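You operate a simulated robot arm through the tools that you are given. There is no shell and no other tool.

You are at the controls of a simulated robot arm. One attempt, no reset.

## Task
Press the orange cap from the drawer onto the sleeve in the press and stand it in the small tray.
Fine: drawer shut, lever up, slide left out. Set down upright: sleeve.

Only the result counts: the job must be done as asked and must still hold three seconds after the hand-in. Knocking over, shifting, dropping, spilling or breaking anything else fails it. Lids that push on must go on centred and level and be pressed home; caps that screw on are set level and turned clockwise until they are tight.

## Robot
A 7-joint arm with a three-finger gripper, fixed in place. Base frame: the origin is at the foot of the arm, x ahead of it, y to its left, z up. Lengths are in m, angles in rad, forces in N, time in s.
Its first joint turns from -2.897 to 2.897 rad. Payload 2.69 kg.
Tool frame: the origin (TCP) lies between the finger pads and is the grasp point; the fingertips stand 0.03 m ahead of it; z points along the fingers, y is the line along which they close. The gripper opens to 0.128 m. The gripper's body begins 0.117 m behind the TCP.
Orientation is told as [roll, pitch, yaw] about the base's x, y, z axes, in that order, counted from this pose: with the fingers straight down and closing along the base's y, the tool's x points along the base's -x, its y along +y and its z along -z.

## Interface
- The arm moves only by the tool servo_tool. Its argument "moves" is a list that holds one entry, the list of rows, each a list of 7 numbers: the opening in per cent of the stroke, from 0 (shut) to 100 (fully open), then the shift along the tool's x, y, z in units of 50 mm (1.0 is 50 mm), then the turn, a rotation vector about the tool's x, y, z in units of 5 degrees (1.0 is 5 degrees). In form: [[[claw, x, y, z, wx, wy, wz], ...]]. A call has 1 to 20 rows; each row shifts and turns the commanded pose from where the row before left it, along the tool's axes as they then stand. A call with a number of a shift or a turn outside -1 to 1 is refused whole. Rows are played at 5 a second. More than 0.05 m and 0.15 rad between two rows, or a gripper value outside its range, and nothing of the call is played. Where a pose cannot be reached the arm comes as near as it can. A force on the tool above 50 N (or 10 N above the force at the start of the call, whichever is more), or a blocked arm, ends the call early, and 0.2 s more pass. The fingers move at their own pace and stop on an object; they squeeze with about 23 N. The grip force told is the motor's: it shows also when the fingers shut on nothing. Time passes only in rows, and 0.2 s behind the last, so rows that do not move let the fingers close. It gives the time, the measured TCP pose, the force on the tool (base axes), the opening and the grip force at its end, in the units of the frame above (readings bear some noise), with the torque about the TCP (base axes, N m) and any sound that the robot's microphone picked up, and new pictures: "views" is both (left out), scene, wrist or none.
- Cameras (640 x 400 px; columns grow to the right, rows downward): "scene" is fixed at [0.3994, -0.5006, 1.3314]; the picture's right is [0.95, -0.30, 0.00], its down [0.02, 0.06, -1.00] and it looks along [0.30, 0.95, 0.06] (base axes); focal length 214 px, centre (320, 200). "wrist" rides on the gripper at [0.058, 0.054, -0.131] in the tool frame; the picture's right is [-0.68, 0.74, 0.00], its down [-0.62, -0.57, -0.55] and it looks along [-0.40, -0.37, 0.84] (tool axes); focal length 234 px, centre (320, 200). There is no depth. A picture from a camera that has moved, and an enlarged one, comes with that camera's place and axes in the base frame and with its lens.
- lift_body(by): slides the trunk up (or, below 0, down) by that many m; the arm rides with it, the base frame stays. It gives what a move gives, with no picture.
- inspect(camera, box): a new picture of the part [left, top, right, bottom] of that camera's present view, enlarged. It takes no simulated time.
- job_done(): hands the job in; it is judged then, once.

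Places have to be worked out from the pictures, the camera data and where the tool is seen. Open the gripper and draw the arm clear of the work before you hand the job in, unless the task says otherwise.

The tools are called by a JSON object that holds its "op" and its "data". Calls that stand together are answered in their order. servo_tool: Moves the arm, as the interface text tells. Its arguments: {"type":"object","properties":{"moves":{"type":"array","items":{"type":"array","items":{"type":"array","items":{"type":"number"}}}},"views":{"type":"string","enum":["both","scene","wrist","none"]}},"required":["moves"]} The other tools are called the same way: lift_body (by) slides the trunk up or down; inspect (camera, box) takes an enlarged picture of a part of a camera's view; job_done () hands the job in.

At the start:

```text
t: 0.0
tool_pos: [0.5943, -0.2318, 1.4155]
tcp_rot: [0.002, 0.0, 0.003]
force: [0.9, 0.5, -0.3]
wrist_torque: [-0.02, -0.01, -0.03]
gripper_width: 0.128
grasp_force: 0.0
trunk travel left (down, up): [-0.275, 0.075]
```

scene: 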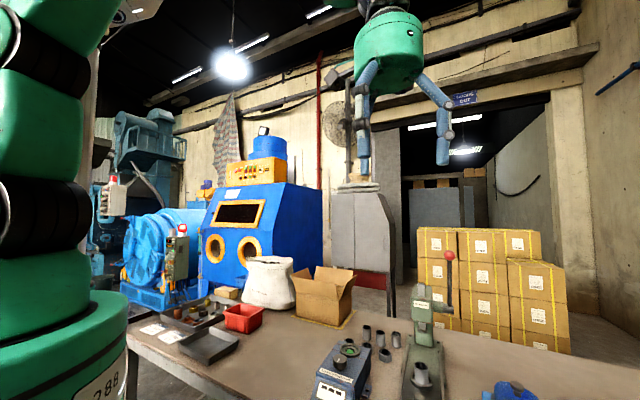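
wrist: 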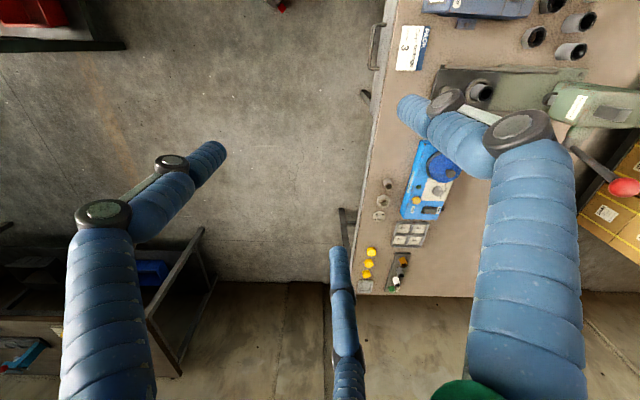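

I start by looking closely at the bench in both cameras before I move anything.

{"op": "inspect", "data": {"camera": "scene", "box": [280, 240, 560, 400]}}

{"op": "inspect", "data": {"camera": "scene", "box": [120, 260, 360, 400]}}

{"op": "inspect", "data": {"camera": "wrist", "box": [340, 0, 640, 190]}}

{"op": "inspect", "data": {"camera": "wrist", "box": [320, 140, 520, 310]}}

```text
2.29 times, centred on (420, 320) of scene
camera zoom: at [0.3994, -0.5006, 1.3314], right [0.95, -0.3, 0.0], down [0.02, 0.06, -1.0], along [0.3, 0.95, 0.06], focal length 490 px, centre (91, -74)
```

zoom: 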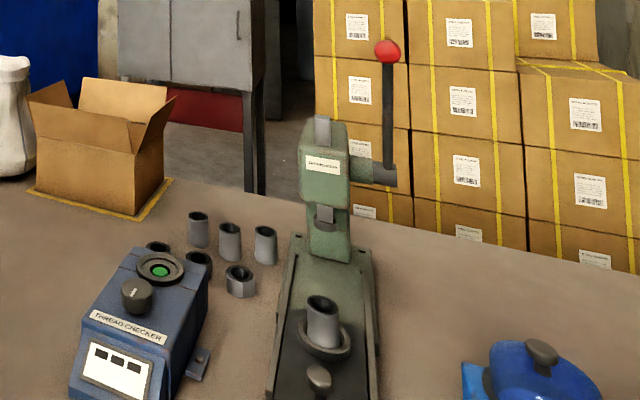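

```text
2.67 times, centred on (240, 330) of scene
camera zoom: at [0.3994, -0.5006, 1.3314], right [0.95, -0.3, 0.0], down [0.02, 0.06, -1.0], along [0.3, 0.95, 0.06], focal length 572 px, centre (533, -147)
```

zoom: 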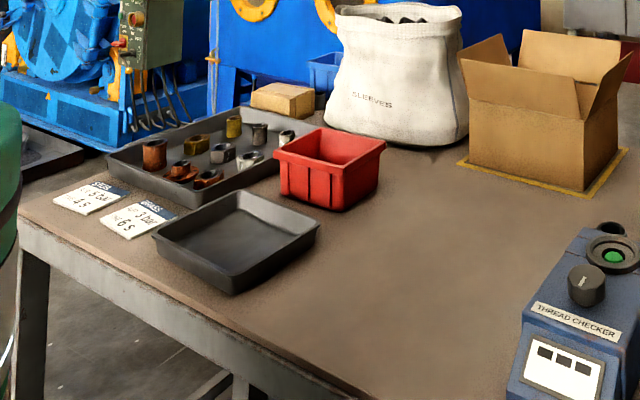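

```text
2.11 times, centred on (490, 95) of wrist
camera zoom: at [0.5358, -0.178, 1.5467], right [0.68, 0.74, 0.0], down [0.62, -0.56, 0.55], along [0.4, -0.37, -0.84], focal length 493 px, centre (-38, 421)
```

zoom: 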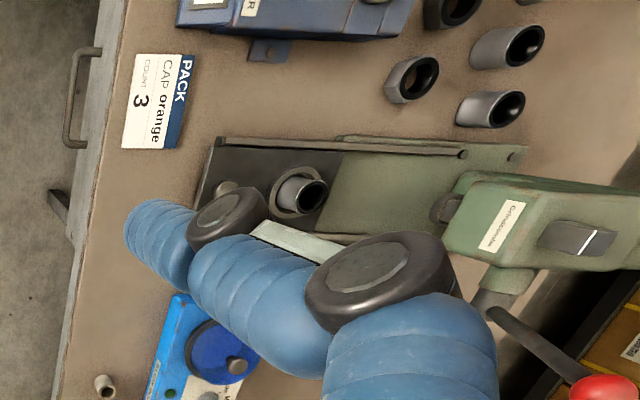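

```text
2.35 times, centred on (420, 225) of wrist
camera zoom: at [0.5358, -0.178, 1.5467], right [0.68, 0.74, 0.0], down [0.62, -0.56, 0.55], along [0.4, -0.37, -0.84], focal length 551 px, centre (85, 141)
```

zoom: 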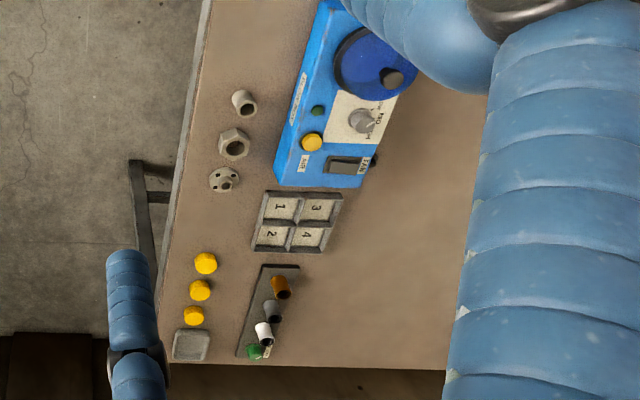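

The bench runs diagonally: its inward direction is about [0.68, 0.73]. I put the sleeve in the press near (0.93, 0.09, 0.84), the lever knob near (1.04, 0.07, 1.19) and a drawer handle near (0.65, -0.05, 0.7). I'll move and yaw the wrist for a better look at the press.

{"op": "servo_tool", "data": {"moves": [[[100, -0.2, 0.3, 0, 0, 0, -0.94], [100, -0.2, 0.3, 0, 0, 0, -0.94], [100, -0.2, 0.3, 0, 0, 0, -0.94], [100, -0.2, 0.3, 0, 0, 0, -0.94], [100, 0, 0, 0, 0, 0, -0.94], [100, 0, 0, 0, 0, 0, -0.94], [100, 0, 0, 0, 0, 0, -0.94], [100, 0, 0, 0, 0, 0, -0.94], [100, 0, 0, 0, 0, 0, -0.94], [100, 0, 0, 0, 0, 0, -0.94], [100, 0, 0, 0, 0, 0, 0]]], "views": "both"}}

```text
t: 2.4
tool_pos: [0.6245, -0.168, 1.4145]
tcp_rot: [-0.002, -0.001, 0.821]
force: [-0.5, 0.9, -0.3]
wrist_torque: [0.0, 0.03, 0.01]
gripper_width: 0.1278
grasp_force: 0.0
trunk travel left (down, up): [-0.275, 0.075]
camera wrist: at [0.5469, -0.174, 1.5466], right [-0.08, 1.0, 0.0], down [0.83, 0.07, 0.55], along [0.55, 0.04, -0.84], focal length 234 px, centre (320, 200)
```

scene: 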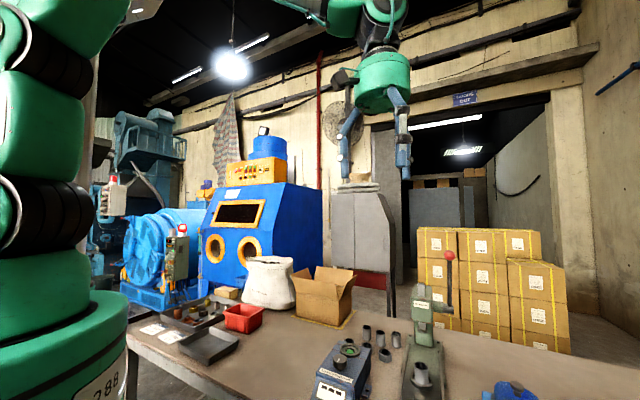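
wrist: 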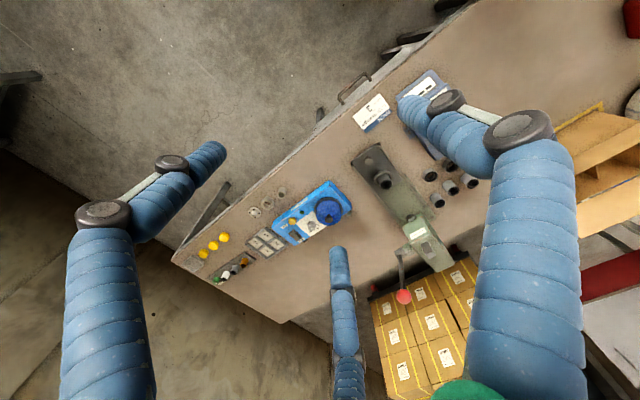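

The wrist picture shows three blue fingers, although the data mentions two. I'll close and reopen the gripper in free air to see how it really moves.

{"op": "servo_tool", "data": {"moves": [[[0, 0, 0, 0, 0, 0, 0], [0, 0, 0, 0, 0, 0, 0], [0, 0, 0, 0, 0, 0, 0], [0, 0, 0, 0, 0, 0, 0]]], "views": "both"}}

{"op": "inspect", "data": {"camera": "scene", "box": [320, 0, 440, 190]}}

```text
t: 3.4
tool_pos: [0.6259, -0.1675, 1.4144]
tcp_rot: [-0.001, -0.002, 0.822]
force: [0.3, 0.5, -0.3]
wrist_torque: [-0.02, -0.03, 0.02]
gripper_width: 0.0021
grasp_force: 23.2
trunk travel left (down, up): [-0.275, 0.075]
camera wrist: at [0.5469, -0.1739, 1.5466], right [-0.08, 1.0, 0.0], down [0.83, 0.07, 0.55], along [0.55, 0.04, -0.84], focal length 234 px, centre (320, 200)
```

scene: 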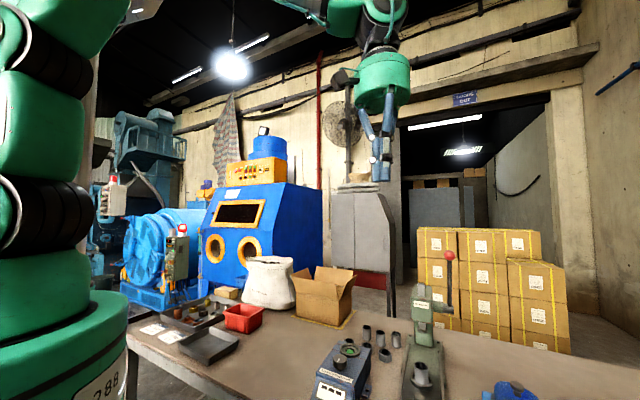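
wrist: 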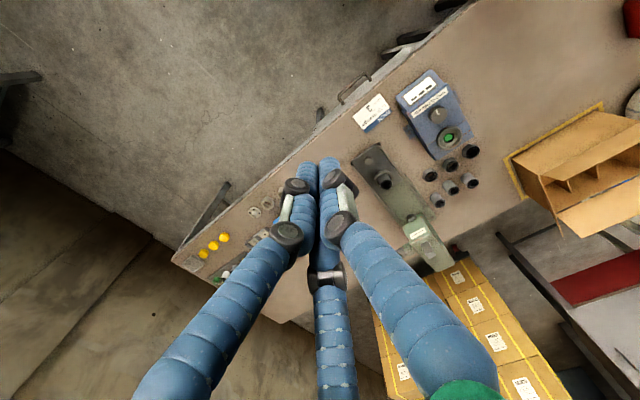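

```text
2.11 times, centred on (380, 95) of scene
camera zoom: at [0.3994, -0.5006, 1.3314], right [0.95, -0.3, 0.0], down [0.02, 0.06, -1.0], along [0.3, 0.95, 0.06], focal length 452 px, centre (194, 421)
```

zoom: 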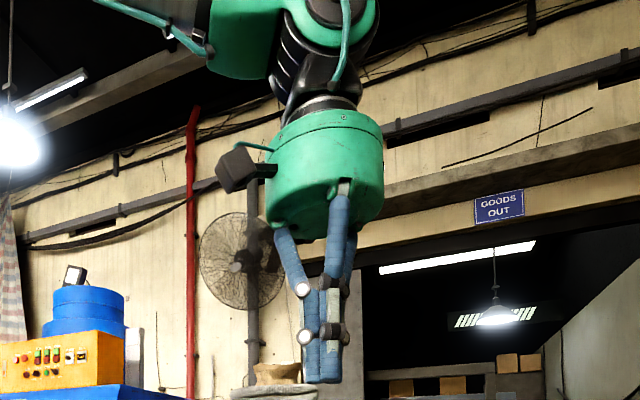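

The gripper looks like a three-finger centric one, with its thumb on tool +y. I'll enlarge the current wrist view to study the drawer, the press and the loose sleeves.

{"op": "inspect", "data": {"camera": "wrist", "box": [320, 50, 500, 165]}}

{"op": "inspect", "data": {"camera": "wrist", "box": [330, 130, 500, 310]}}

{"op": "inspect", "data": {"camera": "scene", "box": [380, 230, 500, 400]}}

```text
3.48 times, centred on (410, 108) of wrist
camera zoom: at [0.5469, -0.1739, 1.5466], right [-0.08, 1.0, 0.0], down [0.83, 0.07, 0.55], along [0.55, 0.04, -0.84], focal length 814 px, centre (7, 522)
```

zoom: 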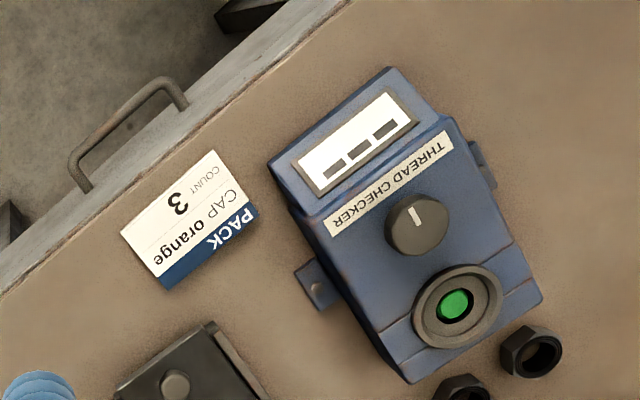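

```text
2.22 times, centred on (415, 220) of wrist
camera zoom: at [0.5469, -0.1739, 1.5466], right [-0.08, 1.0, 0.0], down [0.83, 0.07, 0.55], along [0.55, 0.04, -0.84], focal length 520 px, centre (109, 156)
```

zoom: 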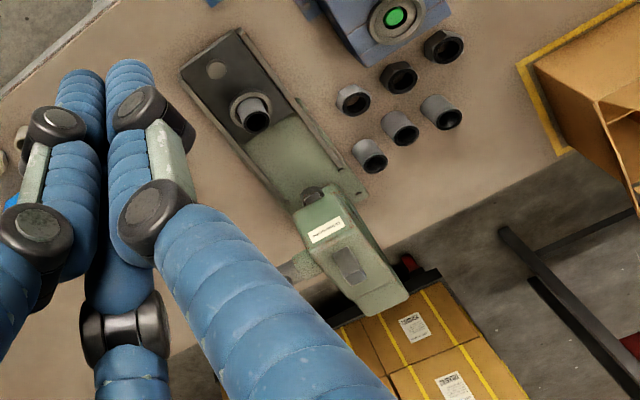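

```text
2.35 times, centred on (440, 315) of scene
camera zoom: at [0.3994, -0.5006, 1.3314], right [0.95, -0.3, 0.0], down [0.02, 0.06, -1.0], along [0.3, 0.95, 0.06], focal length 505 px, centre (38, -71)
```

zoom: 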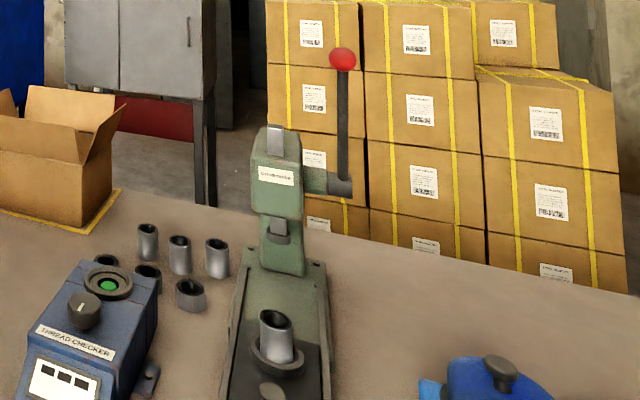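

The bench seems to be at 45°. Bench top is about z = 0.745, the sleeve top is near (0.921, 0.083, 0.842), the ram is about 0.126 m further in, and the handle bar is near (0.642, -0.059). Next I'll drop in front of the bench and look at the drawer front.

{"op": "servo_tool", "data": {"moves": [[[100, 0.37, 0.26, 0.8, 0, 0, 0], [100, 0.37, 0.26, 0.8, 0, 0, 0], [100, 0.37, 0.26, 0.8, 0, 0, 0], [100, 0.37, 0.26, 0.8, 0, 0, 0], [100, 0.37, 0.26, 0.8, 0, 0, 0], [100, 0, 0, 0.49, 0, 0, -0.82], [100, 0, 0, 0.49, 0, 0, -0.82], [100, 0, 0, 0.49, 0, 0, -0.82], [100, 0, 0, 0.49, 0, 0, -0.82], [100, 0, 0, 0.49, 0, 0, -0.82], [100, 0, 0, 0.49, 0, 0, -0.82], [100, 0, 0, 0.49, 0, 0, -0.82], [100, 0, 0, 0.49, 0, 0, -0.82], [100, 0, 0, 0.49, 0, 0, -0.82], [100, 0, 0, 0.49, 0, 0, -0.82], [100, 0, 0, 0, 0, 0, 0]]], "views": "both"}}

```text
t: 6.8
tool_pos: [0.5166, -0.19, 0.97]
tcp_rot: [-0.001, 0.001, 1.538]
force: [0.4, 0.4, 0.4]
wrist_torque: [0.02, 0.04, 0.02]
gripper_width: 0.1281
grasp_force: 0.0
trunk travel left (down, up): [-0.275, 0.075]
camera wrist: at [0.4614, -0.2466, 1.1023], right [-0.71, 0.7, 0.0], down [0.59, 0.6, 0.55], along [0.38, 0.39, -0.84], focal length 234 px, centre (320, 200)
```

scene: 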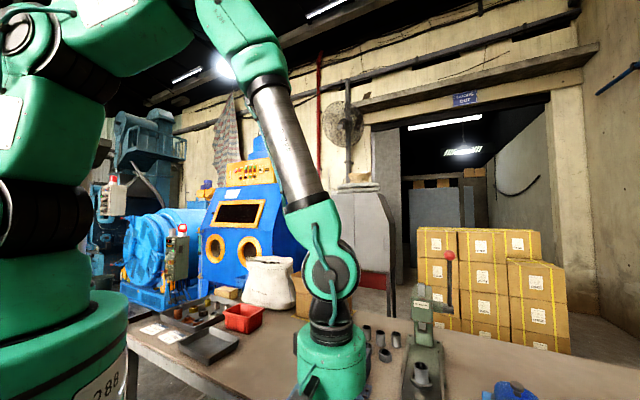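
wrist: 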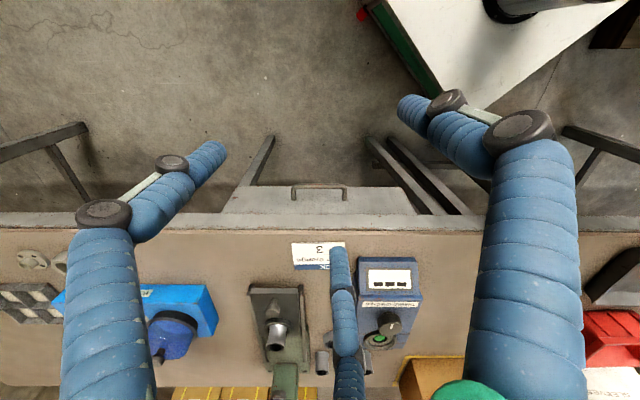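

Now the drawer front shows below the bench edge, in an upside-down view. I'll enlarge it.

{"op": "inspect", "data": {"camera": "wrist", "box": [200, 160, 440, 290]}}

{"op": "inspect", "data": {"camera": "wrist", "box": [220, 270, 400, 400]}}

```text
2.67 times, centred on (320, 225) of wrist
camera zoom: at [0.4614, -0.2466, 1.1023], right [-0.71, 0.7, 0.0], down [0.59, 0.6, 0.55], along [0.38, 0.39, -0.84], focal length 624 px, centre (320, 133)
```

zoom: 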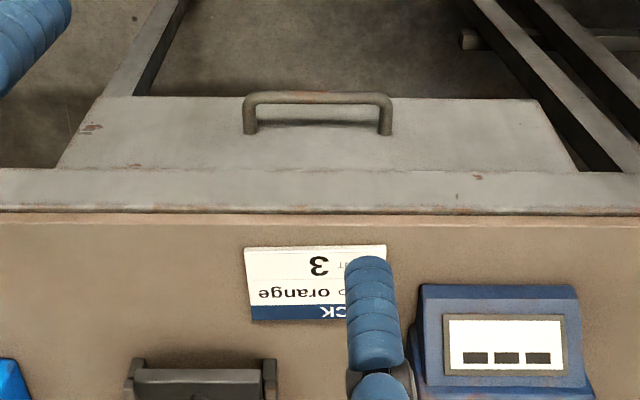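

```text
3.08 times, centred on (310, 335) of wrist
camera zoom: at [0.4614, -0.2466, 1.1023], right [-0.71, 0.7, 0.0], down [0.59, 0.6, 0.55], along [0.38, 0.39, -0.84], focal length 720 px, centre (351, -215)
```

zoom: 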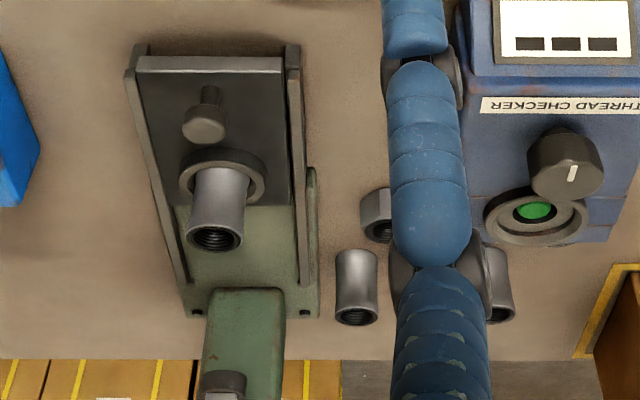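

The handle bar is about 10 mm thick, near n = 0.417 (bench-inward), r = 0.50, z = 0.64, with roughly 30 mm between it and the drawer front. I'll yaw to -45° so the fingers close along the pull direction.

{"op": "servo_tool", "data": {"moves": [[[100, 0, 0, 0, 0, 0, 1], [100, 0, 0, 0, 0, 0, 1], [100, 0, 0, 0, 0, 0, 1], [100, 0, 0, 0, 0, 0, 1], [100, 0, 0, 0, 0, 0, 1], [100, 0, 0, 0, 0, 0, 1], [100, 0, 0, 0, 0, 0, 1], [100, 0, 0, 0, 0, 0, 1], [100, 0, 0, 0, 0, 0, 1], [100, 0, 0, 0, 0, 0, 1], [100, 0, 0, 0, 0, 0, 1], [100, 0, 0, 0, 0, 0, 1], [100, 0, 0, 0, 0, 0, 1], [100, 0, 0, 0, 0, 0, 1], [100, 0, 0, 0, 0, 0, 1], [100, 0, 0, 0, 0, 0, 1], [100, 0, 0, 0, 0, 0, 1], [100, 0, 0, 0, 0, 0, 1], [100, 0, 0, 0, 0, 0, 1], [100, 0, 0, 0, 0, 0, 1]]], "views": "none"}}

{"op": "servo_tool", "data": {"moves": [[[100, 0, 0, 0, 0, 0, 0.95], [100, 0, 0, 0, 0, 0, 0.95], [100, 0, 0, 0, 0, 0, 0.95], [100, 0, 0, 0, 0, 0, 0.95], [100, 0, 0, 0, 0, 0, 0.95], [100, 0, 0, 0, 0, 0, 0.95], [100, 0, 0, 0, 0, 0, 0.92], [100, 0, 0, 0, 0, 0, 0]]], "views": "both"}}

```text
t: 11.0
tool_pos: [0.5167, -0.1912, 0.9696]
tcp_rot: [0.0, -0.001, -0.209]
force: [0.1, 0.9, 0.2]
wrist_torque: [0.03, 0.0, 0.0]
gripper_width: 0.128
grasp_force: 0.1
trunk travel left (down, up): [-0.275, 0.075]
```

```text
t: 12.8
tool_pos: [0.5152, -0.1907, 0.9706]
tcp_rot: [0.0, 0.0, -0.788]
force: [0.0, 0.7, -0.5]
wrist_torque: [-0.01, -0.01, 0.0]
gripper_width: 0.128
grasp_force: 0.0
trunk travel left (down, up): [-0.275, 0.075]
camera wrist: at [0.5126, -0.1119, 1.1023], right [1.0, 0.04, 0.0], down [0.03, -0.84, 0.55], along [0.02, -0.55, -0.84], focal length 234 px, centre (320, 200)
```

scene: 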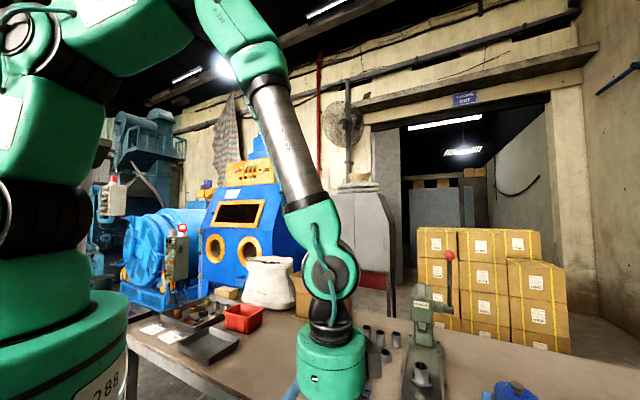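
wrist: 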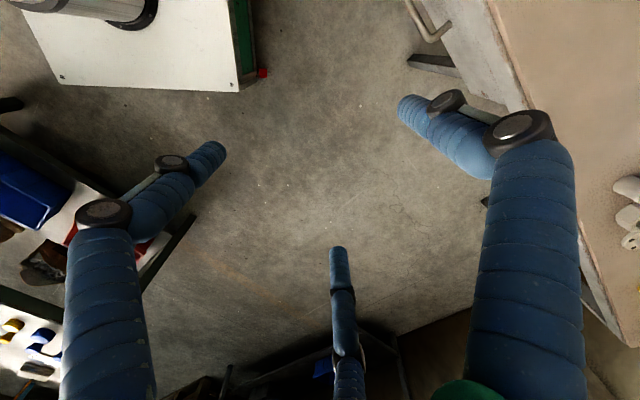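

I'm at yaw -45°. I'll move over the handle at z ≈ 0.85, partly close the fingers and look at the alignment.

{"op": "servo_tool", "data": {"moves": [[[35, 0, 0.72, 0.48, 0, 0, 0], [35, 0, 0.72, 0.48, 0, 0, 0], [35, 0, 0.72, 0.48, 0, 0, 0], [35, 0, 0.72, 0.48, 0, 0, 0], [35, 0, 0.72, 0.48, 0, 0, 0], [35, 0, 0, 0, 0, 0, 0]]], "views": "both"}}

{"op": "inspect", "data": {"camera": "wrist", "box": [240, 30, 480, 250]}}

```text
t: 14.2
tool_pos: [0.6421, -0.0627, 0.8478]
tcp_rot: [0.0, 0.001, -0.785]
force: [0.4, 0.9, 0.5]
wrist_torque: [-0.03, 0.08, -0.02]
gripper_width: 0.0447
grasp_force: 0.0
trunk travel left (down, up): [-0.275, 0.075]
camera wrist: at [0.6402, 0.0161, 0.9801], right [1.0, 0.04, 0.0], down [0.04, -0.84, 0.55], along [0.02, -0.55, -0.84], focal length 234 px, centre (320, 200)
```

scene: 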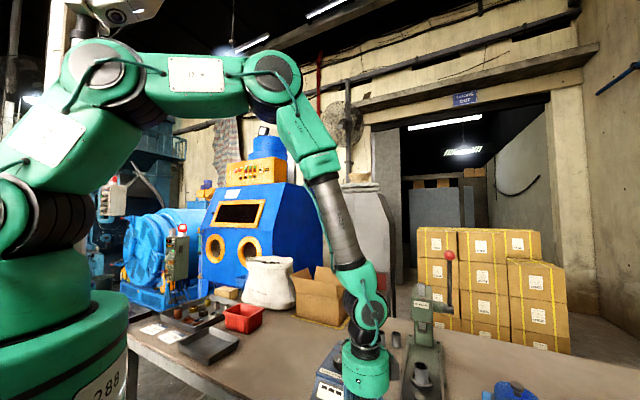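
wrist: 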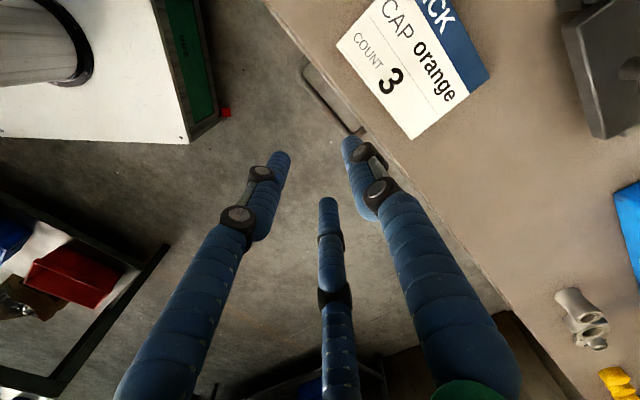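

```text
1.82 times, centred on (360, 140) of wrist
camera zoom: at [0.6402, 0.0161, 0.9801], right [1.0, 0.04, 0.0], down [0.04, -0.84, 0.55], along [0.02, -0.55, -0.84], focal length 426 px, centre (247, 309)
```

zoom: 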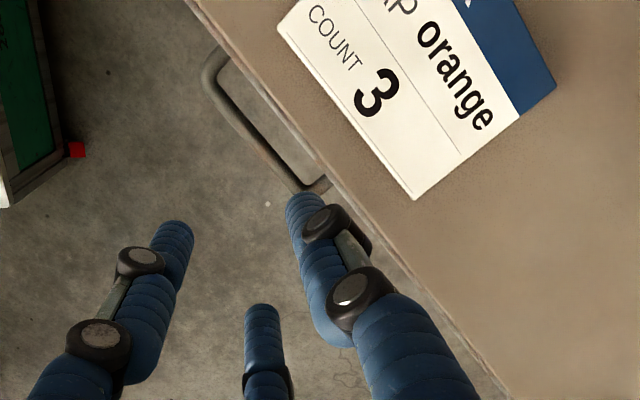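

The bar now measures about n = 0.425 and the bench edge 0.452. I'll set the opening near 25 mm, put the TCP at n ≈ 0.423 and go down in stages.

{"op": "servo_tool", "data": {"moves": [[[20, 0, 0.27, 0, 0, 0, 0], [20, 0, 0, 0.7, 0, 0, 0], [20, 0, 0, 0.7, 0, 0, 0], [20, 0, 0, 0.7, 0, 0, 0], [20, 0, 0, 0, 0, 0, 0]]], "views": "wrist"}}

{"op": "inspect", "data": {"camera": "wrist", "box": [240, 80, 440, 230]}}

```text
t: 15.1
tool_pos: [0.6531, -0.0523, 0.7753]
tcp_rot: [-0.001, 0.0, -0.784]
force: [-11.4, 10.0, 23.5]
wrist_torque: [0.76, -0.13, 0.39]
gripper_width: 0.022
grasp_force: 0.0
trunk travel left (down, up): [-0.275, 0.075]
stopped in row 4: the force on the tool passed its limit at 391 N (the readings are from after the stop); the commanded pose is now the measured one
camera wrist: at [0.6506, 0.0268, 0.9079], right [1.0, 0.04, 0.0], down [0.04, -0.84, 0.55], along [0.02, -0.55, -0.84], focal length 234 px, centre (320, 200)
```

wrist: 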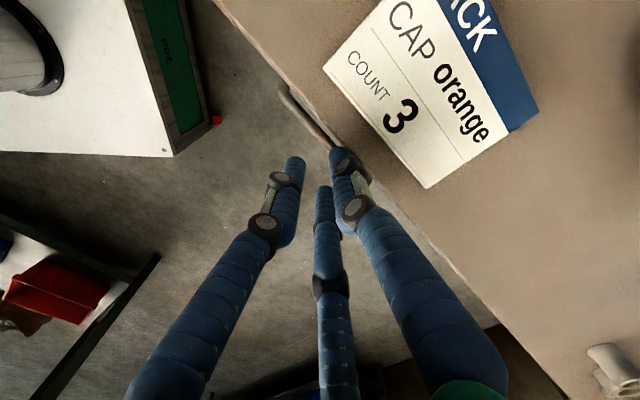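

```text
2.67 times, centred on (340, 155) of wrist
camera zoom: at [0.6506, 0.0268, 0.9079], right [1.0, 0.04, 0.0], down [0.04, -0.84, 0.55], along [0.02, -0.55, -0.84], focal length 624 px, centre (267, 320)
```

zoom: 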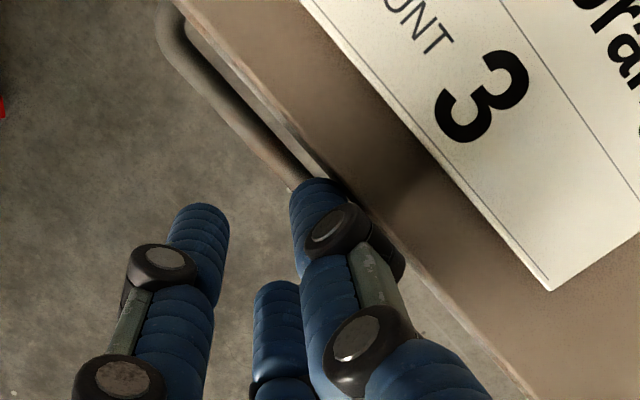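

A finger touched the bench top at tip z ≈ 0.745, so the fingers are about as thick as they look (16 mm). I'll look more closely at the handle and edge before I shift.

{"op": "inspect", "data": {"camera": "wrist", "box": [260, 70, 380, 190]}}

```text
3.33 times, centred on (320, 130) of wrist
camera zoom: at [0.6506, 0.0268, 0.9079], right [1.0, 0.04, 0.0], down [0.04, -0.84, 0.55], along [0.02, -0.55, -0.84], focal length 781 px, centre (320, 433)
```

zoom: 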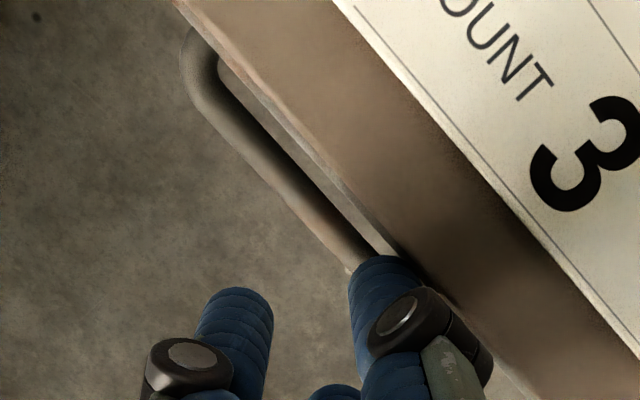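

To settle how far the drawer front sits behind the bar, I'll raise up and look along the bench edge from the left side.

{"op": "servo_tool", "data": {"moves": [[[30, 0, 0, -0.9, 0, 0, 0], [100, 0, -0.1, -0.9, 0, 0, 0], [100, 0.6, -0.1, -0.2, 0, 0, -0.78], [100, 0, 0, 0, 0, 0, -0.78], [100, 0, 0, 0, 0, 0, -0.78], [100, 0, 0, 0, 0, 0, -0.78], [100, 0, 0, 0, 0, 0, -0.78], [100, 0, 0, 0, 0, 0, -0.78], [100, 0, 0, 0, 0, 0, -0.78], [100, 0, 0, 0, 0, 0, -0.78], [100, 0, 0, 0, 0, 0, -0.78], [100, 0, 0, 0, 0, 0, -0.78], [100, 0.53, 0.53, 0.4, 0, 0, 0], [100, 0.53, 0.53, 0.4, 0, 0, 0], [100, 0, 0, 0.4, 0, 0, 0], [100, 0, 0, 0, 0, 0, 0]]], "views": "wrist"}}

{"op": "inspect", "data": {"camera": "wrist", "box": [280, 60, 460, 260]}}

```text
t: 18.5
tool_pos: [0.5786, 0.0185, 0.8146]
tcp_rot: [0.0, 0.0, -0.105]
force: [0.0, -0.9, -0.8]
wrist_torque: [0.03, 0.05, 0.04]
gripper_width: 0.1279
grasp_force: 0.0
trunk travel left (down, up): [-0.275, 0.075]
camera wrist: at [0.5265, 0.0793, 0.9461], right [0.75, 0.66, 0.0], down [0.55, -0.63, 0.55], along [0.36, -0.41, -0.84], focal length 234 px, centre (320, 200)
```

wrist: 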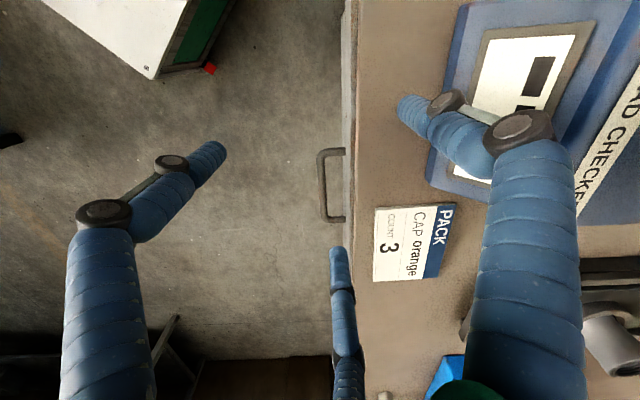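

```text
2.00 times, centred on (370, 160) of wrist
camera zoom: at [0.5265, 0.0793, 0.9461], right [0.75, 0.66, 0.0], down [0.55, -0.63, 0.55], along [0.36, -0.41, -0.84], focal length 468 px, centre (220, 280)
```

zoom: 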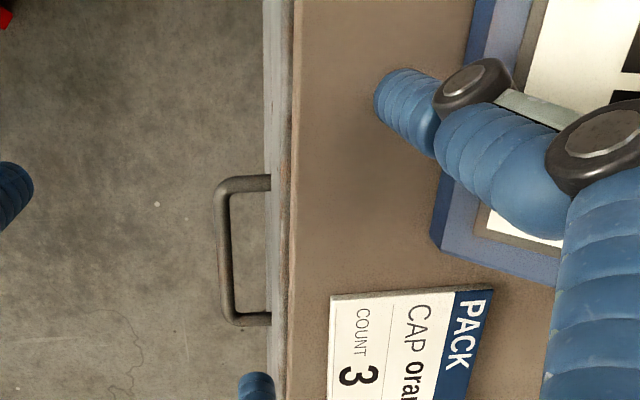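

Side-on, the bar sits at n ≈ 0.418 and the drawer face at n ≈ 0.456, so the gap is about 32 mm. The earlier touch shows the thumb is about 17–20 mm deep. I'll realign with the TCP at n = 0.408 and a 40 mm opening.

{"op": "servo_tool", "data": {"moves": [[[100, 0, 0, 0, 0, 0, 0.975], [100, 0, 0, 0, 0, 0, 0.975], [100, 0, 0, 0, 0, 0, 0.975], [100, 0, 0, 0, 0, 0, 0.975], [60, 0, 0, 0, 0, 0, 0.975], [31, 0, 0, 0, 0, 0, 0.975], [31, 0, 0, 0, 0, 0, 0.975], [31, 0, 0, 0, 0, 0, 0.975], [31, -0.66, -0.1, 0, 0, 0, 0], [31, -0.66, -0.1, 0, 0, 0, 0], [31, -0.66, -0.1, 0, 0, 0, 0], [31, 0, 0, 0, 0, 0, 0]]], "views": "wrist"}}

{"op": "inspect", "data": {"camera": "wrist", "box": [240, 60, 440, 260]}}

```text
t: 21.1
tool_pos: [0.6397, -0.0623, 0.8124]
tcp_rot: [0.0, 0.002, -0.785]
force: [0.1, 0.7, -0.1]
wrist_torque: [0.01, -0.03, -0.01]
gripper_width: 0.0397
grasp_force: 0.0
trunk travel left (down, up): [-0.275, 0.075]
camera wrist: at [0.6369, 0.0173, 0.9449], right [1.0, 0.04, 0.0], down [0.04, -0.84, 0.55], along [0.02, -0.55, -0.84], focal length 234 px, centre (320, 200)
```

wrist: 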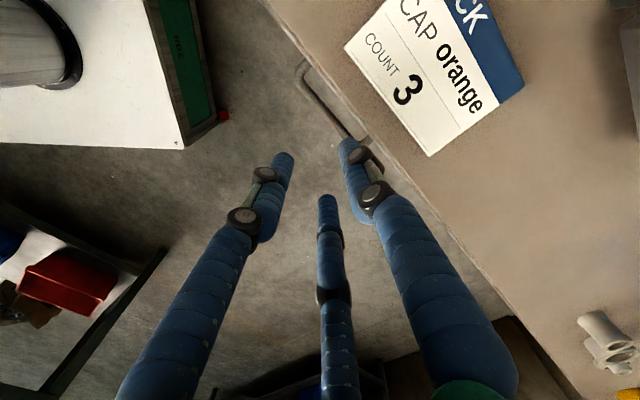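

```text
2.00 times, centred on (340, 160) of wrist
camera zoom: at [0.6369, 0.0173, 0.9449], right [1.0, 0.04, 0.0], down [0.04, -0.84, 0.55], along [0.02, -0.55, -0.84], focal length 468 px, centre (280, 280)
```

zoom: 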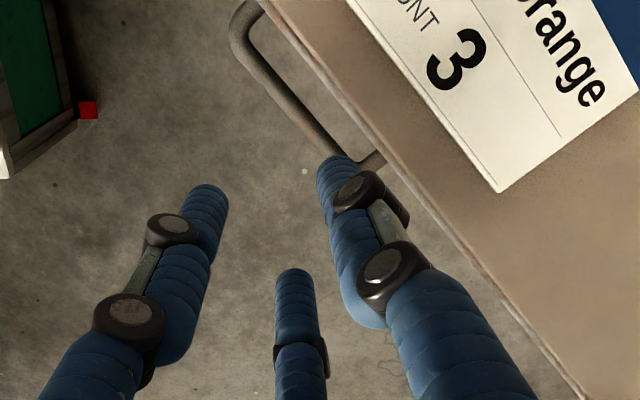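

TCP is at n = 0.408, r = 0.496. I'll descend slowly beside the bar to z ≈ 0.647.

{"op": "servo_tool", "data": {"moves": [[[31, 0, 0, 0.3, 0, 0, 0], [31, 0, 0, 0.3, 0, 0, 0], [31, 0, 0, 0.3, 0, 0, 0], [31, 0, 0, 0.2, 0, 0, 0], [31, 0, 0, 0.2, 0, 0, 0], [31, 0, 0, 0.2, 0, 0, 0], [31, 0, 0, 0.2, 0, 0, 0], [31, 0, 0, 0.2, 0, 0, 0], [31, 0, 0, 0.2, 0, 0, 0], [31, 0, 0, 0.2, 0, 0, 0], [31, 0, 0, 0.2, 0, 0, 0], [31, 0, 0, 0.2, 0, 0, 0], [31, 0, 0, 0.2, 0, 0, 0], [31, 0, 0, 0.2, 0, 0, 0], [31, 0, 0, 0.2, 0, 0, 0], [31, 0, 0, 0, 0, 0, 0]]], "views": "wrist"}}

{"op": "inspect", "data": {"camera": "wrist", "box": [240, 60, 440, 260]}}

```text
t: 23.6
tool_pos: [0.6399, -0.0623, 0.693]
tcp_rot: [0.004, -0.004, -0.785]
force: [-14.6, 4.6, 35.2]
wrist_torque: [0.88, -1.83, 0.5]
gripper_width: 0.0354
grasp_force: 0.1
trunk travel left (down, up): [-0.275, 0.075]
stopped in row 12: the force on the tool passed its limit at 76 N (the readings are from after the stop); the commanded pose is now the measured one
camera wrist: at [0.6365, 0.018, 0.8248], right [1.0, 0.04, 0.01], down [0.03, -0.84, 0.55], along [0.03, -0.55, -0.84], focal length 234 px, centre (320, 200)
```

wrist: 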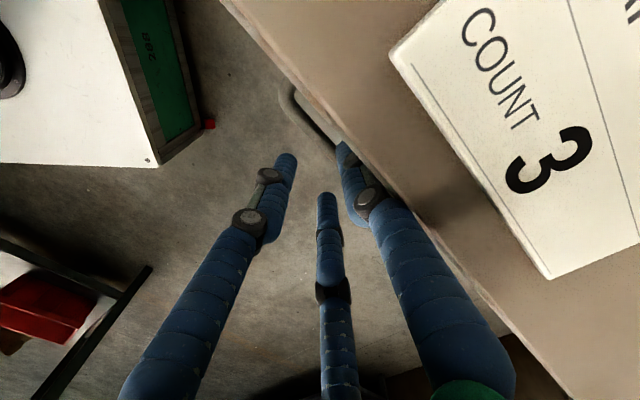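

```text
2.00 times, centred on (340, 160) of wrist
camera zoom: at [0.6365, 0.018, 0.8248], right [1.0, 0.04, 0.01], down [0.03, -0.84, 0.55], along [0.03, -0.55, -0.84], focal length 468 px, centre (280, 280)
```

zoom: 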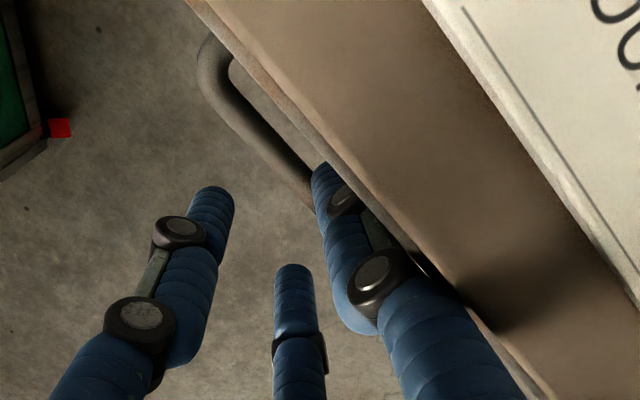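

The contact point works out to the thumb's outer knuckle on the bench edge, so a vertical approach can't go deeper. I'll back up and tilt the hand 20° so its body leans away from the bench, then line up again.

{"op": "servo_tool", "data": {"moves": [[[34, 0, 0, -0.5, 0, 0, 0], [34, 0, 0, -0.8, 0, 0, 0], [34, 0, 0, -0.7, 0, 0, 0], [34, 0, -0.6, 0, 0, 0, 0], [34, 0, -0.59, 0, 0, 0, 0], [34, 0, 0, 0, -1, 0, 0], [34, 0, 0, 0, -1, 0, 0], [34, 0, 0, 0, -1, 0, 0], [34, 0, 0, 0, -1, 0, 0], [34, 0, 0, 0, 0, 0, 0]]], "views": "wrist"}}

```text
t: 25.8
tool_pos: [0.5973, -0.1038, 0.7903]
tcp_rot: [0.352, -0.001, -0.785]
force: [-0.3, 0.1, -0.3]
wrist_torque: [-0.02, -0.05, 0.01]
gripper_width: 0.0436
grasp_force: 0.1
trunk travel left (down, up): [-0.275, 0.075]
camera wrist: at [0.5596, -0.0585, 0.9325], right [0.97, 0.01, 0.26], down [-0.07, -0.94, 0.32], along [0.25, -0.33, -0.91], focal length 234 px, centre (320, 200)
```

wrist: 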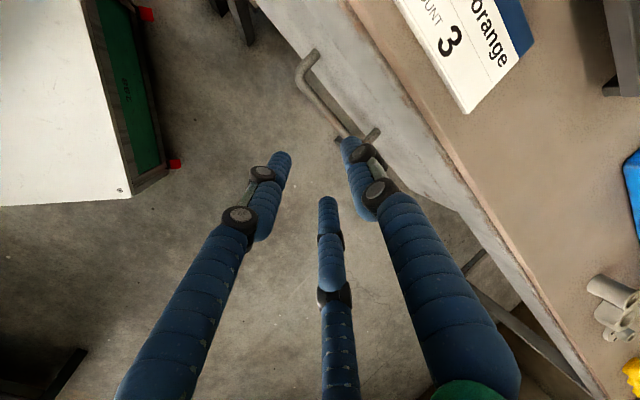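

The tilt is right, and the camera now sees the drawer face with the gap behind the bar. I'll enlarge it to check alignment.

{"op": "inspect", "data": {"camera": "wrist", "box": [260, 30, 440, 210]}}

```text
2.22 times, centred on (350, 120) of wrist
camera zoom: at [0.5596, -0.0585, 0.9325], right [0.97, 0.01, 0.26], down [-0.07, -0.94, 0.32], along [0.25, -0.33, -0.91], focal length 520 px, centre (253, 378)
```

zoom: 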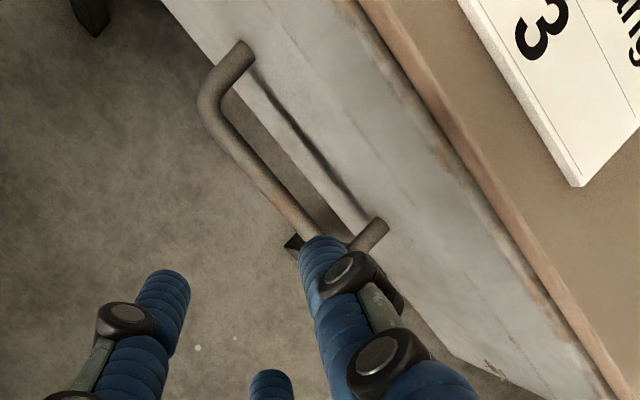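

The bar is at n ≈ 0.420, z ≈ 0.633 with the drawer face at 0.458, so the remaining path is straight along tool z by 0.154 m. I'll move in slowly.

{"op": "servo_tool", "data": {"moves": [[[34, 0, 0, 0.3, 0, 0, 0], [34, 0, 0, 0.3, 0, 0, 0], [34, 0, 0, 0.3, 0, 0, 0], [34, 0, 0, 0.3, 0, 0, 0], [34, 0, 0, 0.3, 0, 0, 0], [34, 0, 0, 0.2, 0, 0, 0], [34, 0, 0, 0.2, 0, 0, 0], [34, 0, 0, 0.2, 0, 0, 0], [34, 0, 0, 0.2, 0, 0, 0], [34, 0, 0, 0.2, 0, 0, 0], [34, 0, 0, 0.2, 0, 0, 0], [34, 0, 0, 0.2, 0, 0, 0], [34, 0, 0, 0.18, 0, 0, 0], [34, 0, 0, 0, 0, 0, 0]]], "views": "wrist"}}

{"op": "inspect", "data": {"camera": "wrist", "box": [260, 60, 440, 240]}}

```text
t: 28.8
tool_pos: [0.6365, -0.0659, 0.6451]
tcp_rot: [0.35, -0.001, -0.785]
force: [0.3, 0.1, -0.2]
wrist_torque: [-0.03, 0.01, -0.02]
gripper_width: 0.0437
grasp_force: 0.1
trunk travel left (down, up): [-0.275, 0.075]
camera wrist: at [0.5989, -0.0213, 0.7877], right [0.97, 0.01, 0.25], down [-0.07, -0.94, 0.32], along [0.24, -0.33, -0.91], focal length 234 px, centre (320, 200)
```

wrist: 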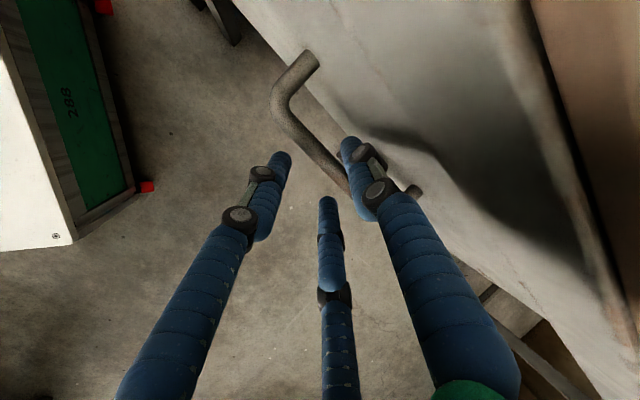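

```text
2.22 times, centred on (350, 150) of wrist
camera zoom: at [0.5989, -0.0213, 0.7877], right [0.97, 0.01, 0.25], down [-0.07, -0.94, 0.32], along [0.24, -0.33, -0.91], focal length 520 px, centre (253, 311)
```

zoom: 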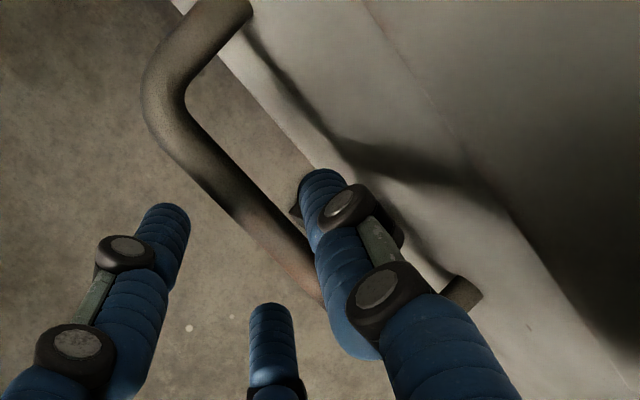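

The thumb is now behind the bar with no contact force. I'll close the gripper on the bar.

{"op": "servo_tool", "data": {"moves": [[[20, 0, 0, 0, 0, 0, 0], [10, 0, 0, 0, 0, 0, 0], [0, 0, 0, 0, 0, 0, 0], [0, 0, 0, 0, 0, 0, 0], [0, 0, 0, 0, 0, 0, 0]]], "views": "wrist"}}

```text
t: 30.0
tool_pos: [0.6374, -0.0678, 0.6465]
tcp_rot: [0.355, -0.005, -0.786]
force: [3.9, -1.9, 7.8]
wrist_torque: [-0.03, -0.18, 0.45]
gripper_width: 0.0197
grasp_force: 45.0
trunk travel left (down, up): [-0.275, 0.075]
camera wrist: at [0.5992, -0.0215, 0.7883], right [0.97, 0.01, 0.26], down [-0.07, -0.94, 0.32], along [0.25, -0.33, -0.91], focal length 234 px, centre (320, 200)
```

wrist: 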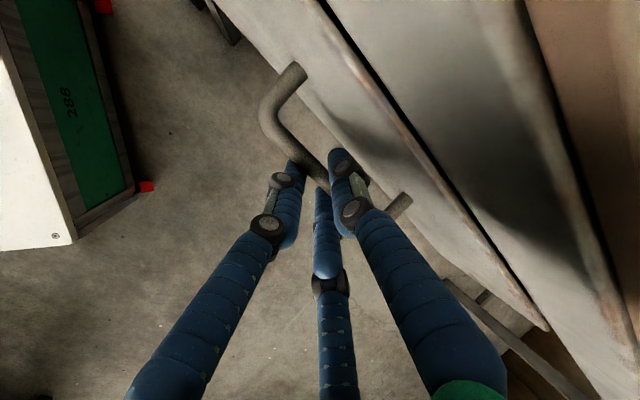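

The bar is gripped and the drawer has already moved slightly. I'll pull straight out along -n.

{"op": "servo_tool", "data": {"moves": [[[0, 0, -0.375, -0.138, 0, 0, 0], [0, 0, -0.375, -0.138, 0, 0, 0], [0, 0, -0.375, -0.138, 0, 0, 0], [0, 0, -0.375, -0.138, 0, 0, 0], [0, 0, -0.375, -0.138, 0, 0, 0], [0, 0, 0, 0, 0, 0, 0]]], "views": "wrist"}}

```text
t: 31.4
tool_pos: [0.5655, -0.1378, 0.6452]
tcp_rot: [0.353, -0.004, -0.785]
force: [5.9, -5.8, 34.7]
wrist_torque: [0.31, -0.15, 0.48]
gripper_width: 0.0194
grasp_force: 44.5
trunk travel left (down, up): [-0.275, 0.075]
camera wrist: at [0.5281, -0.0923, 0.7882], right [0.97, 0.01, 0.26], down [-0.07, -0.94, 0.32], along [0.25, -0.33, -0.91], focal length 234 px, centre (320, 200)
```

wrist: 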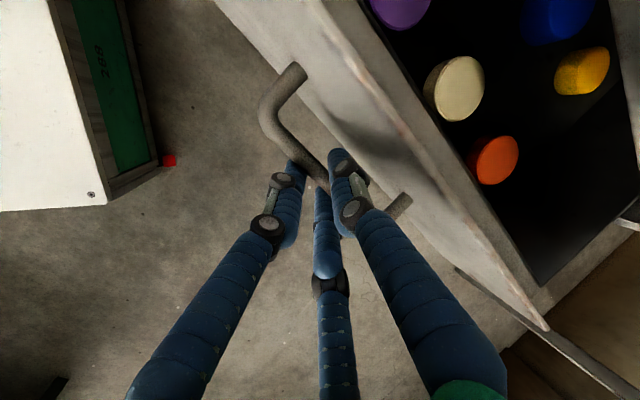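

The drawer is open about 0.1 m and I can see caps: purple, white, blue, yellow and orange. There is some upward load, so I'll ease up slightly and pull about 0.09 m further so the orange cap clears the bench edge.

{"op": "servo_tool", "data": {"moves": [[[0, 0, -0.27, -0.175, 0, 0, 0], [0, 0, -0.28, -0.12, 0, 0, 0], [0, 0, -0.28, -0.12, 0, 0, 0], [0, 0, -0.28, -0.11, 0, 0, 0], [0, 0, -0.28, -0.103, 0, 0, 0], [0, 0, -0.28, -0.103, 0, 0, 0], [0, 0, 0, 0, 0, 0, 0]]], "views": "wrist"}}

```text
t: 33.0
tool_pos: [0.4995, -0.2009, 0.6494]
tcp_rot: [0.35, 0.002, -0.784]
force: [1.0, -3.6, -41.4]
wrist_torque: [-0.53, 0.06, 0.52]
gripper_width: 0.0198
grasp_force: 44.4
trunk travel left (down, up): [-0.275, 0.075]
camera wrist: at [0.4627, -0.1559, 0.7917], right [0.97, 0.01, 0.25], down [-0.07, -0.94, 0.32], along [0.24, -0.33, -0.91], focal length 234 px, centre (320, 200)
```

wrist: 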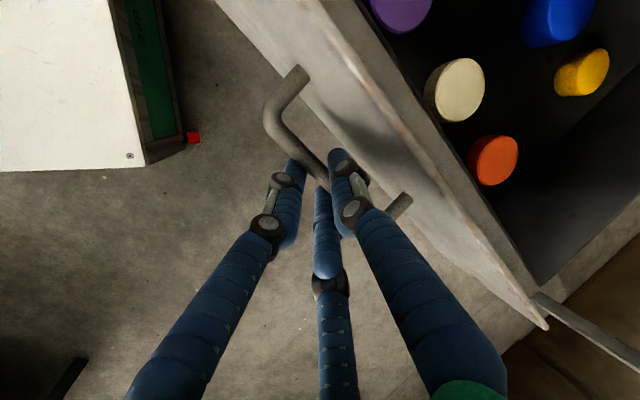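

The drawer is open about 0.19 m, and the 19.7 mm reading on a 12 mm bar confirms a centric three-finger grip. I'll relieve the vertical load, open slightly and withdraw along the finger axis.

{"op": "servo_tool", "data": {"moves": [[[0, 0, -0.014, 0.0375, 0, 0, 0], [15, 0, 0, 0, 0, 0, 0], [29, 0, 0, 0, 0, 0, 0], [29, 0, 0, 0, 0, 0, 0]]], "views": "wrist"}}

```text
t: 34.0
tool_pos: [0.5011, -0.203, 0.6488]
tcp_rot: [0.353, -0.002, -0.785]
force: [0.0, 0.1, 0.3]
wrist_torque: [0.01, -0.03, 0.0]
gripper_width: 0.0371
grasp_force: 0.0
trunk travel left (down, up): [-0.275, 0.075]
camera wrist: at [0.4642, -0.1569, 0.7917], right [0.97, 0.01, 0.26], down [-0.07, -0.94, 0.32], along [0.24, -0.33, -0.91], focal length 234 px, centre (320, 200)
```

wrist: 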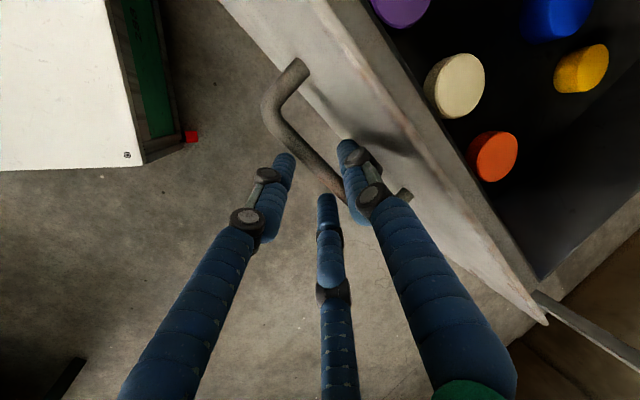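

It is released with no load. I'm withdrawing along -tool z, then rising and straightening up.

{"op": "servo_tool", "data": {"moves": [[[29, 0, 0, -0.3, 0, 0, 0], [29, 0, 0, -0.5, 0, 0, 0], [29, 0, 0, -0.8, 0, 0, 0], [29, 0, 0, -1, 0, 0, 0], [29, 0, 0, -1, 0, 0, 0], [29, 0, 0, -0.8, 1, 0, 0], [29, 0, 0, 0, 1, 0, 0], [29, 0, 0, 0, 1, 0, 0], [29, 0, 0, 0, 1, 0, 0], [29, 0, 0, 0, 0, 0, 0]]], "views": "both"}}

```text
t: 36.2
tool_pos: [0.4472, -0.256, 0.8548]
tcp_rot: [0.003, -0.001, -0.786]
force: [-0.4, -0.4, 0.3]
wrist_torque: [-0.01, 0.06, -0.01]
gripper_width: 0.0367
grasp_force: 0.1
trunk travel left (down, up): [-0.275, 0.075]
camera wrist: at [0.4445, -0.1762, 0.9869], right [1.0, 0.04, 0.0], down [0.03, -0.84, 0.55], along [0.03, -0.55, -0.84], focal length 234 px, centre (320, 200)
```

scene: 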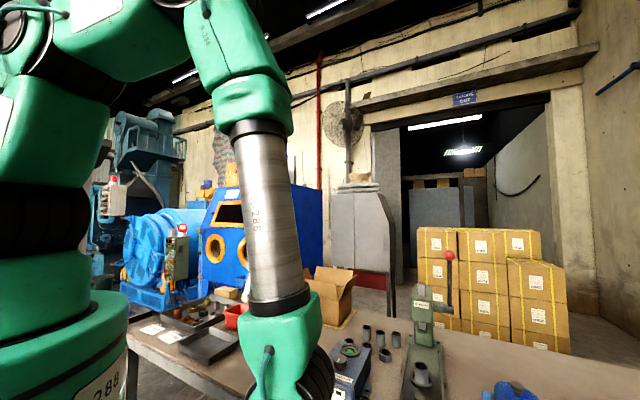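
wrist: 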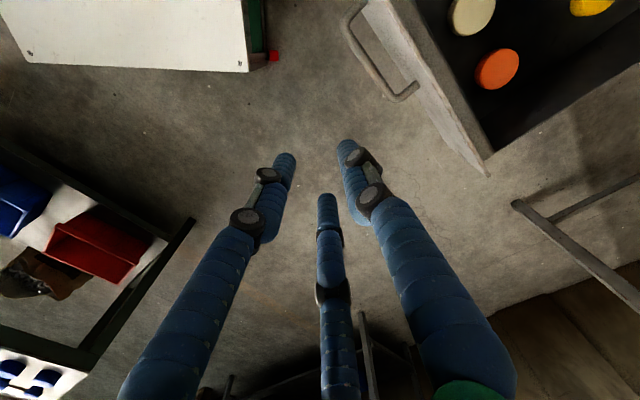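

Triangulating puts the orange cap's top near (0.704, -0.195, 0.597). I'll move above it and look straight down at the drawer.

{"op": "servo_tool", "data": {"moves": [[[50, -0.46, 0.75, 0, 0, 0, 0], [70, -0.46, 0.75, 0, 0, 0, 0], [70, -0.46, 0.75, 0.18, 0, 0, 0], [70, -0.46, 0.75, 0.18, 0, 0, 0], [70, -0.46, 0.75, 0.18, 0, 0, 0], [70, -0.46, 0.75, 0.18, 0, 0, 0], [70, 0, 0, 0, 0, 0, 0]]], "views": "wrist"}}

{"op": "inspect", "data": {"camera": "wrist", "box": [220, 20, 440, 220]}}

```text
t: 37.8
tool_pos: [0.704, -0.196, 0.8183]
tcp_rot: [0.001, -0.002, -0.786]
force: [0.1, 0.8, -0.5]
wrist_torque: [-0.01, 0.05, 0.01]
gripper_width: 0.0893
grasp_force: 0.1
trunk travel left (down, up): [-0.275, 0.075]
camera wrist: at [0.7005, -0.1157, 0.9501], right [1.0, 0.04, 0.0], down [0.03, -0.84, 0.55], along [0.03, -0.55, -0.84], focal length 234 px, centre (320, 200)
```

wrist: 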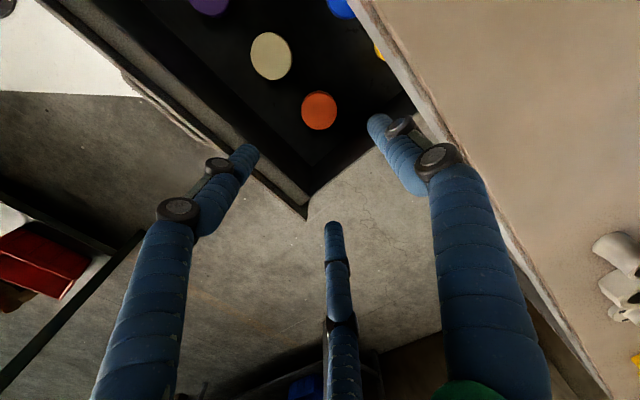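

```text
2.00 times, centred on (330, 120) of wrist
camera zoom: at [0.7005, -0.1157, 0.9501], right [1.0, 0.04, 0.0], down [0.03, -0.84, 0.55], along [0.03, -0.55, -0.84], focal length 468 px, centre (300, 360)
```

zoom: 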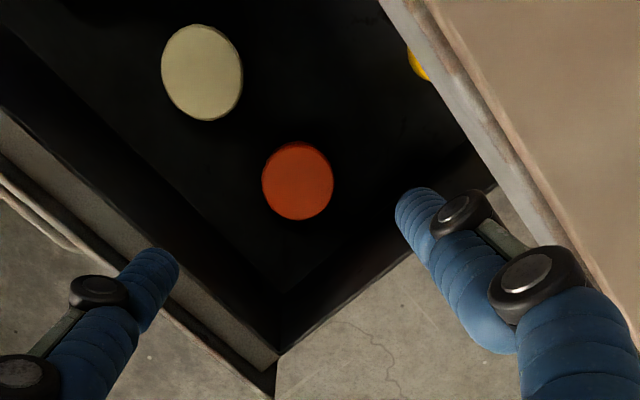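

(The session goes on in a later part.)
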